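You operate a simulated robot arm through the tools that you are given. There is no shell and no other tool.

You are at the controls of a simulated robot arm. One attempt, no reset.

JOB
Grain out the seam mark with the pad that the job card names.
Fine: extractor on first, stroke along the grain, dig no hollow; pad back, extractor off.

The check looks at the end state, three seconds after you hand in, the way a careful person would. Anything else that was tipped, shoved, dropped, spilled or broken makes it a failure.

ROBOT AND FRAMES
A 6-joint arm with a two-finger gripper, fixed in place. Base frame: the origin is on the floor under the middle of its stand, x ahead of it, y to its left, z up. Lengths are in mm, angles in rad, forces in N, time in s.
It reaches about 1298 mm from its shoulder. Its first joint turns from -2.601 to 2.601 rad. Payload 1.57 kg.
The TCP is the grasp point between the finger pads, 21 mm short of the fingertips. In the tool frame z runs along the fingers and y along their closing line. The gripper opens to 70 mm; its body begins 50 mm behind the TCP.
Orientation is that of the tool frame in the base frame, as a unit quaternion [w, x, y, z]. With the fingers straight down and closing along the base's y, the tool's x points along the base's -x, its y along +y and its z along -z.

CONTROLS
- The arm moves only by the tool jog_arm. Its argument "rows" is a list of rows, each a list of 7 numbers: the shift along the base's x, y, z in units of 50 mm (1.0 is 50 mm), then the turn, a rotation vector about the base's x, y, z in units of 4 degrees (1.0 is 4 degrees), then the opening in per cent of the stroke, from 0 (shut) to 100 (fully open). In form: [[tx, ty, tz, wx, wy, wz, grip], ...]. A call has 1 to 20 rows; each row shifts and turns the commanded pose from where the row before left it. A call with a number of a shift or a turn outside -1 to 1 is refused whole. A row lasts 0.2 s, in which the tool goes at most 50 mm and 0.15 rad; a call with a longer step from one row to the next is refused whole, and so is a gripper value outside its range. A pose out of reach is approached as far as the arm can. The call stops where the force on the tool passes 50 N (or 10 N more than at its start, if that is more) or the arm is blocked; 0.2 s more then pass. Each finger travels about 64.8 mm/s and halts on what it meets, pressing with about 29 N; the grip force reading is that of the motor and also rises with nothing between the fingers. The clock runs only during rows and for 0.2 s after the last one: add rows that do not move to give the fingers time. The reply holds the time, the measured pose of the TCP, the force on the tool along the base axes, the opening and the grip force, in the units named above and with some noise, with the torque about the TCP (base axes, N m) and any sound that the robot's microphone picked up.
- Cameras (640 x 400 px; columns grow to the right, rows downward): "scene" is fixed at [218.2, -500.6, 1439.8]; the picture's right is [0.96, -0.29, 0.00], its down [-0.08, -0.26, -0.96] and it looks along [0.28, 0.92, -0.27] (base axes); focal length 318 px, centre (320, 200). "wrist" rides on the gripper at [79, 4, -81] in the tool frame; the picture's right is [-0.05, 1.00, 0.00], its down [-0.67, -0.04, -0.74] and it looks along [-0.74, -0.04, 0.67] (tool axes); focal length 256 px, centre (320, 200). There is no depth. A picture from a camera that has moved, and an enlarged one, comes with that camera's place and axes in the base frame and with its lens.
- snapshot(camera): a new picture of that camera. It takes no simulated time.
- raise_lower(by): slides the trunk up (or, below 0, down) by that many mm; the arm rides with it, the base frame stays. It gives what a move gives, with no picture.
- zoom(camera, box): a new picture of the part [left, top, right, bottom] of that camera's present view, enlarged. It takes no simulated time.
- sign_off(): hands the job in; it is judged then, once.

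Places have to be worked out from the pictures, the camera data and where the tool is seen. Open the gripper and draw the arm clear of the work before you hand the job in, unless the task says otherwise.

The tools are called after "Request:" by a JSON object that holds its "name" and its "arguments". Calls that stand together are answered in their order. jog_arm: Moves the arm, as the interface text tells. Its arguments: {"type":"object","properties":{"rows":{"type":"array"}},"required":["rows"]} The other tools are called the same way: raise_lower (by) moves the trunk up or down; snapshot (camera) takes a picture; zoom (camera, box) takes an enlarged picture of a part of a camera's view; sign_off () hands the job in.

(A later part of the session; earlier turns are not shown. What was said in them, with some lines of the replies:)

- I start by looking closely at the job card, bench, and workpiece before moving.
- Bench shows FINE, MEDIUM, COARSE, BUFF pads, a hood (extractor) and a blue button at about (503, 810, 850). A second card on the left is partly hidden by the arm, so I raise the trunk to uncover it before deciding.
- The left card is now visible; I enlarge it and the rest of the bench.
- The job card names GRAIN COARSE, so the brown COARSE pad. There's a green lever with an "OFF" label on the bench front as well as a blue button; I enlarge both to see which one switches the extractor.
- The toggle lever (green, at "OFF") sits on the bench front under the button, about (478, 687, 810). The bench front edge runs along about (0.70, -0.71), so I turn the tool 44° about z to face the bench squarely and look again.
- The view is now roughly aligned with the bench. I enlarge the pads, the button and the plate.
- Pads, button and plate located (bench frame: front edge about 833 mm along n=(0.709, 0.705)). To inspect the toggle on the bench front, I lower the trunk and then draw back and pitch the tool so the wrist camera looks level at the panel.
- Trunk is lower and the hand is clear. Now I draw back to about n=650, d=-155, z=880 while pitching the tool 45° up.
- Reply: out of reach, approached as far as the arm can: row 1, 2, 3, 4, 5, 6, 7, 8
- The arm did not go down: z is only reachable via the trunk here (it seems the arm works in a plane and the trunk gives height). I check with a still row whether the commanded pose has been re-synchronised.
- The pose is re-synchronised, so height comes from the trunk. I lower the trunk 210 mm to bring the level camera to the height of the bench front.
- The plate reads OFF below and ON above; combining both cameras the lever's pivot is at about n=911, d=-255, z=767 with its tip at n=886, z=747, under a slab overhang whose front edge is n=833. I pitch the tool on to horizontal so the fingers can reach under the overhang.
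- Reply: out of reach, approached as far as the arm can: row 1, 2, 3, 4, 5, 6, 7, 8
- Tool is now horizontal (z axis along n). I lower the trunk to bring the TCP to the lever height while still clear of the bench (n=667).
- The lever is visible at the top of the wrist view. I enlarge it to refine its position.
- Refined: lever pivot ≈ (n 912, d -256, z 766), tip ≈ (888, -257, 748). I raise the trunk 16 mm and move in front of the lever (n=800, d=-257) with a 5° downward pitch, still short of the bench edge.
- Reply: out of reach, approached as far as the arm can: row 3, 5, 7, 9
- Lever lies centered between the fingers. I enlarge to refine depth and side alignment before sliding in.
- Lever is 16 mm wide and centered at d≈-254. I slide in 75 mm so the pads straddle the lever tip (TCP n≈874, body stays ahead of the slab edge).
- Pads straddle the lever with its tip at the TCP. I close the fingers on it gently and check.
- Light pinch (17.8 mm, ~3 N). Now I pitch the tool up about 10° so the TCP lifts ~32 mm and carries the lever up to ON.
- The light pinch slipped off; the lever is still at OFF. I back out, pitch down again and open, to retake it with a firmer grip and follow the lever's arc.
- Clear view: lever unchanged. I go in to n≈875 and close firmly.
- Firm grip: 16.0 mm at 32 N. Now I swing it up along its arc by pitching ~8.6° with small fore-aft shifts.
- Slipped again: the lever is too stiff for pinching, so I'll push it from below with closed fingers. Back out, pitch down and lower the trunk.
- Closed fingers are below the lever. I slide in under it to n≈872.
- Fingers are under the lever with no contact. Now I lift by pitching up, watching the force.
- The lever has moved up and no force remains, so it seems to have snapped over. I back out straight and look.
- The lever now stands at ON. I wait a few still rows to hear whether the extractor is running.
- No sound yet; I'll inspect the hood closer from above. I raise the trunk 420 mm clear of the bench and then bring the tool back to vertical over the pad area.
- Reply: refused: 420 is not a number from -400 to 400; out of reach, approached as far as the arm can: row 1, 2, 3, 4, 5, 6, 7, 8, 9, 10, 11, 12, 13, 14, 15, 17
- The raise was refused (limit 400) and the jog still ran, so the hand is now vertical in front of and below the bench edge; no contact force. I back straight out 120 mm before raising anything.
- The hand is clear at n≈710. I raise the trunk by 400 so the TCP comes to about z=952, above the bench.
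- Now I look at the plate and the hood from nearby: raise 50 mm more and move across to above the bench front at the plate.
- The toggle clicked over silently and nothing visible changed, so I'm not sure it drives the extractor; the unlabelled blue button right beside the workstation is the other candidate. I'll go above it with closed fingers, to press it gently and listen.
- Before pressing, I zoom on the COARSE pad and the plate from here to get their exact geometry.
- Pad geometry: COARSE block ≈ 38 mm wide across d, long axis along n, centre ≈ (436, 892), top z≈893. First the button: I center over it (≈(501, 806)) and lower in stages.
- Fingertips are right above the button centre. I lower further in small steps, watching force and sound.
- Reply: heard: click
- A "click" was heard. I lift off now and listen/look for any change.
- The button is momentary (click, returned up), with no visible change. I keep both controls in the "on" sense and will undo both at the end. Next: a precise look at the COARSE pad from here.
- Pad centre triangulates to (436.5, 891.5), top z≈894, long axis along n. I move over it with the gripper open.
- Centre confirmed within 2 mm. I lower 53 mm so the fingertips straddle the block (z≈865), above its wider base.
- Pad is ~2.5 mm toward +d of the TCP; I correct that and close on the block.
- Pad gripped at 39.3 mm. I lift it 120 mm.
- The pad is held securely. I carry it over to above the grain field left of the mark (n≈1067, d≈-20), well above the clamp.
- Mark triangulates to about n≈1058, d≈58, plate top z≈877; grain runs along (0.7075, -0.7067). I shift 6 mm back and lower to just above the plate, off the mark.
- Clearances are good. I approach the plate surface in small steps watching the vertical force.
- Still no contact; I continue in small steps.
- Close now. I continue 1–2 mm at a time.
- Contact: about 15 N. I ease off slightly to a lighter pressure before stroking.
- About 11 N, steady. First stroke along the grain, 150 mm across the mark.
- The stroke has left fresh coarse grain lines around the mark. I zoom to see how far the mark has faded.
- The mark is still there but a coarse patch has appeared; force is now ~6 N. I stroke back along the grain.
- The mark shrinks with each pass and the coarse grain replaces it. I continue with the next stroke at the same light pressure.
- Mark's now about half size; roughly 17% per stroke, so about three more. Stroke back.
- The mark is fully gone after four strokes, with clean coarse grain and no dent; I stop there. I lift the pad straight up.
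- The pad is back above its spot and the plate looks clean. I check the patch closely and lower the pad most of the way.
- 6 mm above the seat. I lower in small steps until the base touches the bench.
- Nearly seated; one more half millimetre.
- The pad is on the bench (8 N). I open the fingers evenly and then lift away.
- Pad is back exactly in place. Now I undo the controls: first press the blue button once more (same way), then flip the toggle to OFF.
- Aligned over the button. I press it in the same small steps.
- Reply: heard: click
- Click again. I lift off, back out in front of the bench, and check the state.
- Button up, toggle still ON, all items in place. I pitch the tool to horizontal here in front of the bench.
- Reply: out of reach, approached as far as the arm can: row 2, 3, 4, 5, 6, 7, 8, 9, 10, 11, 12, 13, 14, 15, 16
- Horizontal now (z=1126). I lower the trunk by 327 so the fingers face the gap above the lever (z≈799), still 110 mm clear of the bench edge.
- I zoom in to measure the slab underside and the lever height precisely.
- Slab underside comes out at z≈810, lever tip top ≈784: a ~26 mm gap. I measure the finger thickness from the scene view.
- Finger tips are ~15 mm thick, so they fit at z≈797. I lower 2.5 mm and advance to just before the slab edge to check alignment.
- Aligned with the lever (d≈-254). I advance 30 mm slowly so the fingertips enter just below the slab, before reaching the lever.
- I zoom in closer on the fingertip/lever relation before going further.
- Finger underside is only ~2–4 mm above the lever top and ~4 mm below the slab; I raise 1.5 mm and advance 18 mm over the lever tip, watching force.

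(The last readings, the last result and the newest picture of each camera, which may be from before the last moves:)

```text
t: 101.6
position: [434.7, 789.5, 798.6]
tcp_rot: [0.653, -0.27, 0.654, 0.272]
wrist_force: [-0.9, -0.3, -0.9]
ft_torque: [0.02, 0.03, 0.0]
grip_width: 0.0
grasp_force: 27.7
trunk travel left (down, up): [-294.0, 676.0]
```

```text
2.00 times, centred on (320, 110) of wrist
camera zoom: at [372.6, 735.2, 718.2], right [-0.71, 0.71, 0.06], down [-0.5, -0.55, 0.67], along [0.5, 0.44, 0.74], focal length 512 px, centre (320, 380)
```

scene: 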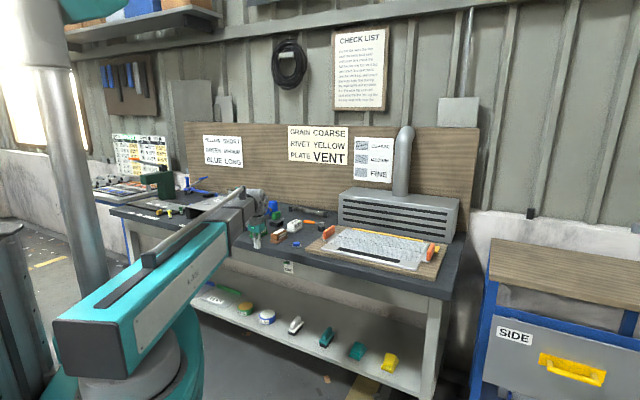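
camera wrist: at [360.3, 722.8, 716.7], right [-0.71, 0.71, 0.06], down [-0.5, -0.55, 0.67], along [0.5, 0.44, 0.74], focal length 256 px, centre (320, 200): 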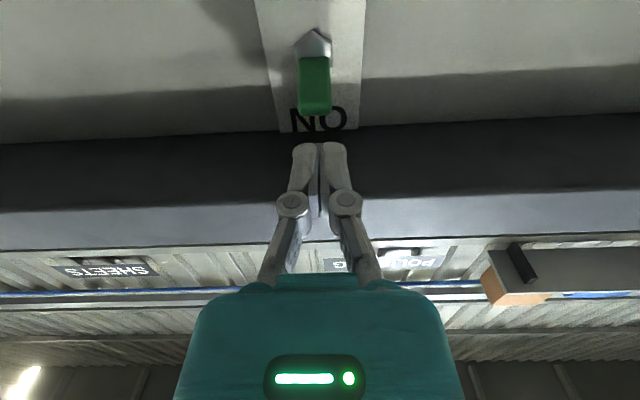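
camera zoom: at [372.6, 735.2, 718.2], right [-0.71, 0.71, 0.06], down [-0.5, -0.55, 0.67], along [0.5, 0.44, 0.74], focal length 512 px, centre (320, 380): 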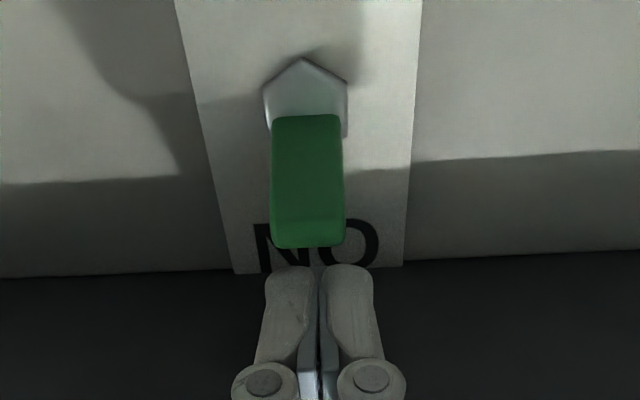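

No contact; the fingertips are above the lever tip. Now I pitch down to push the lever to OFF.

Request:
{"name": "jog_arm", "arguments": {"rows": [[0, 0, -0.0686, -0.19, 0.19, 0, 0], [0, 0, -0.0686, -0.19, 0.19, 0, 0], [0, 0, -0.0686, -0.19, 0.19, 0, 0], [0, 0, -0.0686, -0.19, 0.19, 0, 0], [0, 0, -0.0686, -0.19, 0.19, 0, 0], [0, 0, -0.0686, -0.19, 0.19, 0, 0], [0, 0, -0.0686, -0.19, 0.19, 0, 0], [0, 0, -0.0686, -0.19, 0.19, 0, 0], [0, 0, -0.0686, -0.19, 0.19, 0, 0], [0, 0, -0.0686, -0.19, 0.19, 0, 0]]}}

Request:
{"name": "zoom", "arguments": {"camera": "scene", "box": [260, 240, 320, 278]}}

Request:
{"name": "zoom", "arguments": {"camera": "wrist", "box": [240, 60, 400, 220]}}

```text
t: 103.8
position: [432.7, 787.6, 766.5]
tcp_rot: [0.591, -0.294, 0.71, 0.246]
wrist_force: [1.0, 0.5, 31.9]
ft_torque: [0.43, -0.43, 0.04]
grip_width: 6.2
grasp_force: 28.5
trunk travel left (down, up): [-294.0, 676.0]
```

```text
10.53 times, centred on (290, 259) of scene
camera zoom: at [218.2, -500.6, 1439.8], right [0.96, -0.29, 0.0], down [-0.08, -0.26, -0.96], along [0.28, 0.92, -0.27], focal length 3353 px, centre (636, -421)
```

zoom: 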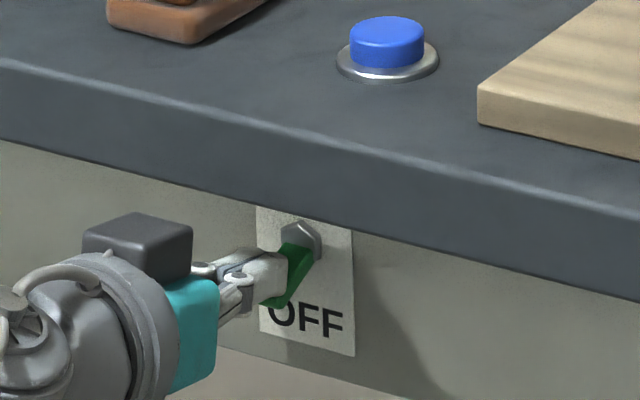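

```text
2.50 times, centred on (320, 140) of wrist
camera zoom: at [363.0, 724.4, 703.1], right [-0.7, 0.71, 0.05], down [-0.41, -0.46, 0.79], along [0.59, 0.53, 0.61], focal length 640 px, centre (320, 350)
```

zoom: 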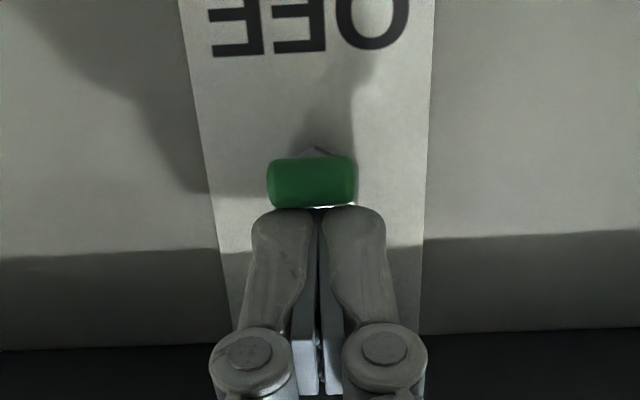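

The lever is down at OFF (finger is pressing on its stop at 32 N). I relieve by pitching up slightly and then withdraw straight out.

Request:
{"name": "jog_arm", "arguments": {"rows": [[0, 0, 0.0686, 0.19, -0.19, 0, 0], [0, 0, 0.0686, 0.19, -0.19, 0, 0], [-0.142, -0.141, 0, 0, 0, 0, 0], [-0.284, -0.282, 0, 0, 0, 0, 0], [-0.425, -0.423, 0, 0, 0, 0, 0], [-0.425, -0.423, 0, 0, 0, 0, 0], [-0.425, -0.423, 0, 0, 0, 0, 0], [-0.425, -0.423, 0, 0, 0, 0, 0]]}}

Request:
{"name": "zoom", "arguments": {"camera": "scene", "box": [260, 240, 320, 278]}}

Request:
{"name": "snapshot", "arguments": {"camera": "wrist"}}

```text
t: 105.6
position: [327.1, 683.5, 771.0]
tcp_rot: [0.603, -0.288, 0.701, 0.251]
wrist_force: [-0.4, -0.9, 0.2]
ft_torque: [-0.02, 0.01, -0.01]
grip_width: 0.0
grasp_force: 28.8
trunk travel left (down, up): [-294.0, 676.0]
```

```text
10.53 times, centred on (290, 259) of scene
camera zoom: at [218.2, -500.6, 1439.8], right [0.96, -0.29, 0.0], down [-0.08, -0.26, -0.96], along [0.28, 0.92, -0.27], focal length 3353 px, centre (636, -421)
```

zoom: 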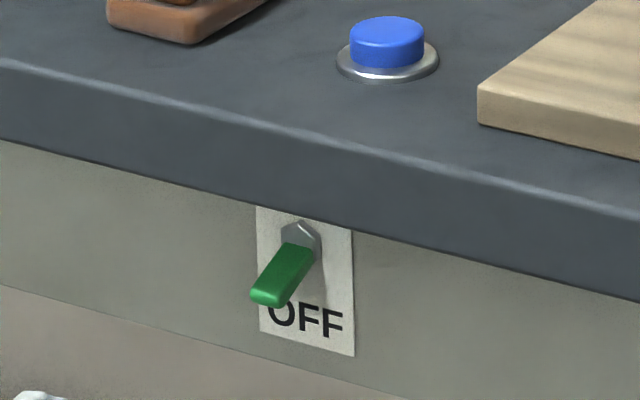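

```text
taken
camera wrist: at [258.9, 621.9, 703.4], right [-0.7, 0.71, 0.06], down [-0.42, -0.48, 0.77], along [0.57, 0.51, 0.64], focal length 256 px, centre (320, 200)
```

wrist: 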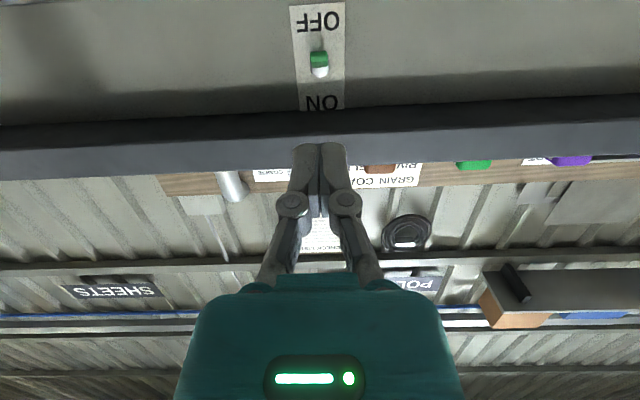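

Toggle is OFF again, hand clear at n≈714. I open the gripper and raise the trunk, then inspect the whole bench.

Request:
{"name": "jog_arm", "arguments": {"rows": [[-0.3, -0.3, 0, 0, 0, 0, 50], [-0.3, -0.3, 0, 0, 0, 0, 100], [0, 0, 0, 0, 0, 0, 100]]}}

Request:
{"name": "raise_lower", "arguments": {"by": 400}}

Request:
{"name": "snapshot", "arguments": {"camera": "scene"}}

Request:
{"name": "zoom", "arguments": {"camera": "scene", "box": [320, 195, 440, 270]}}

Request:
{"name": "zoom", "arguments": {"camera": "scene", "box": [180, 180, 340, 280]}}

```text
t: 106.4
position: [297.8, 654.1, 770.7]
tcp_rot: [0.603, -0.289, 0.7, 0.251]
wrist_force: [0.0, -0.7, 1.3]
ft_torque: [0.0, 0.02, 0.03]
grip_width: 69.1
grasp_force: 0.0
trunk travel left (down, up): [-294.0, 676.0]
```

```text
t: 110.3
position: [297.2, 654.3, 1170.5]
tcp_rot: [0.603, -0.288, 0.701, 0.251]
wrist_force: [0.1, -0.8, 0.4]
ft_torque: [0.02, -0.01, -0.02]
grip_width: 70.0
grasp_force: 0.1
trunk travel left (down, up): [-694.0, 276.0]
```

```text
taken
```

scene: 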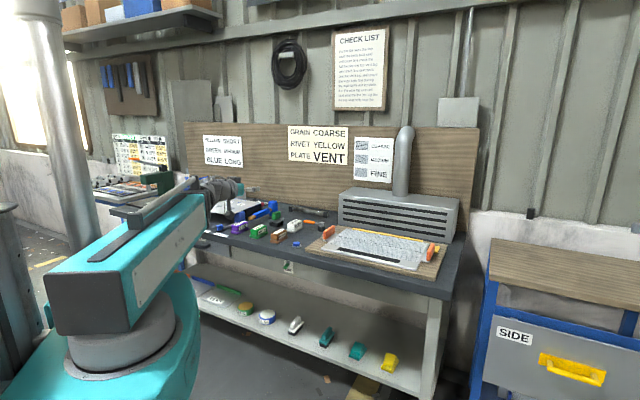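

```text
5.33 times, centred on (380, 232) of scene
camera zoom: at [218.2, -500.6, 1439.8], right [0.96, -0.29, 0.0], down [-0.08, -0.26, -0.96], along [0.28, 0.92, -0.27], focal length 1699 px, centre (0, 27)
```

zoom: 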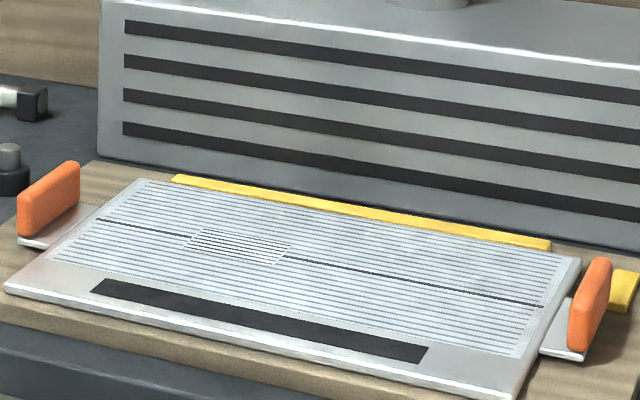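

```text
4.00 times, centred on (260, 230) of scene
camera zoom: at [218.2, -500.6, 1439.8], right [0.96, -0.29, 0.0], down [-0.08, -0.26, -0.96], along [0.28, 0.92, -0.27], focal length 1274 px, centre (560, 80)
```

zoom: 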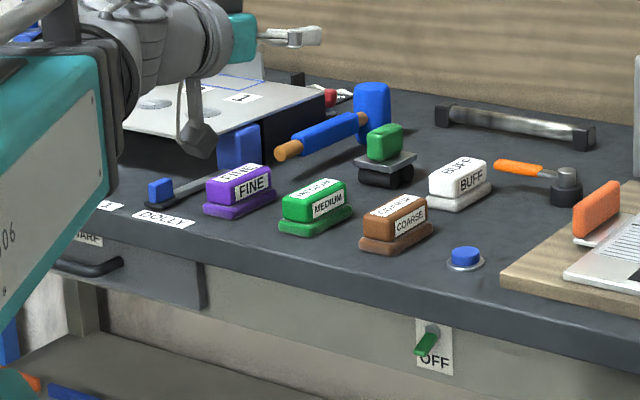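

The mark is gone and replaced by even coarse grain. The COARSE pad is back in its place, the toggle is OFF, the button is up and nothing else has moved. The gripper is open and the arm is clear, so I hand in the job.

Request:
{"name": "sign_off", "arguments": {}}

```text
The job is handed in.
```

I removed the seam mark with the COARSE pad the job card names and handed the job in. I couldn't confirm the extractor was actually running, and no verdict has come back yet.

- **Mark:** it took four strokes along the grain. Force was about 11 N at first touch and roughly 4–6 N after each stroke. The mark is gone, fresh coarse grain has replaced it, and I saw no hollow in the pictures.
- **Pad:** it's back in its original spot and facing the same way.
- **Extractor:** I flipped the ON/OFF toggle under the bench front to ON before the first stroke and back to OFF at the end. I never heard a fan, and nothing on the hood looked different.
- **Blue button:** because of that doubt, I also pressed the unlabelled button beside the plate once before the strokes and once after. Each press gave a click and nothing else. If that button controls something else, it has had two extra presses.
- **Slip on my side:** at one point a trunk raise was refused, and the arm move I had sent with it still ran. That brought the hand down just in front of the bench edge. I felt no contact and backed it out.

In the last pictures of the bench, everything else I could see was where it started. The gripper is open and the arm is clear of the work.
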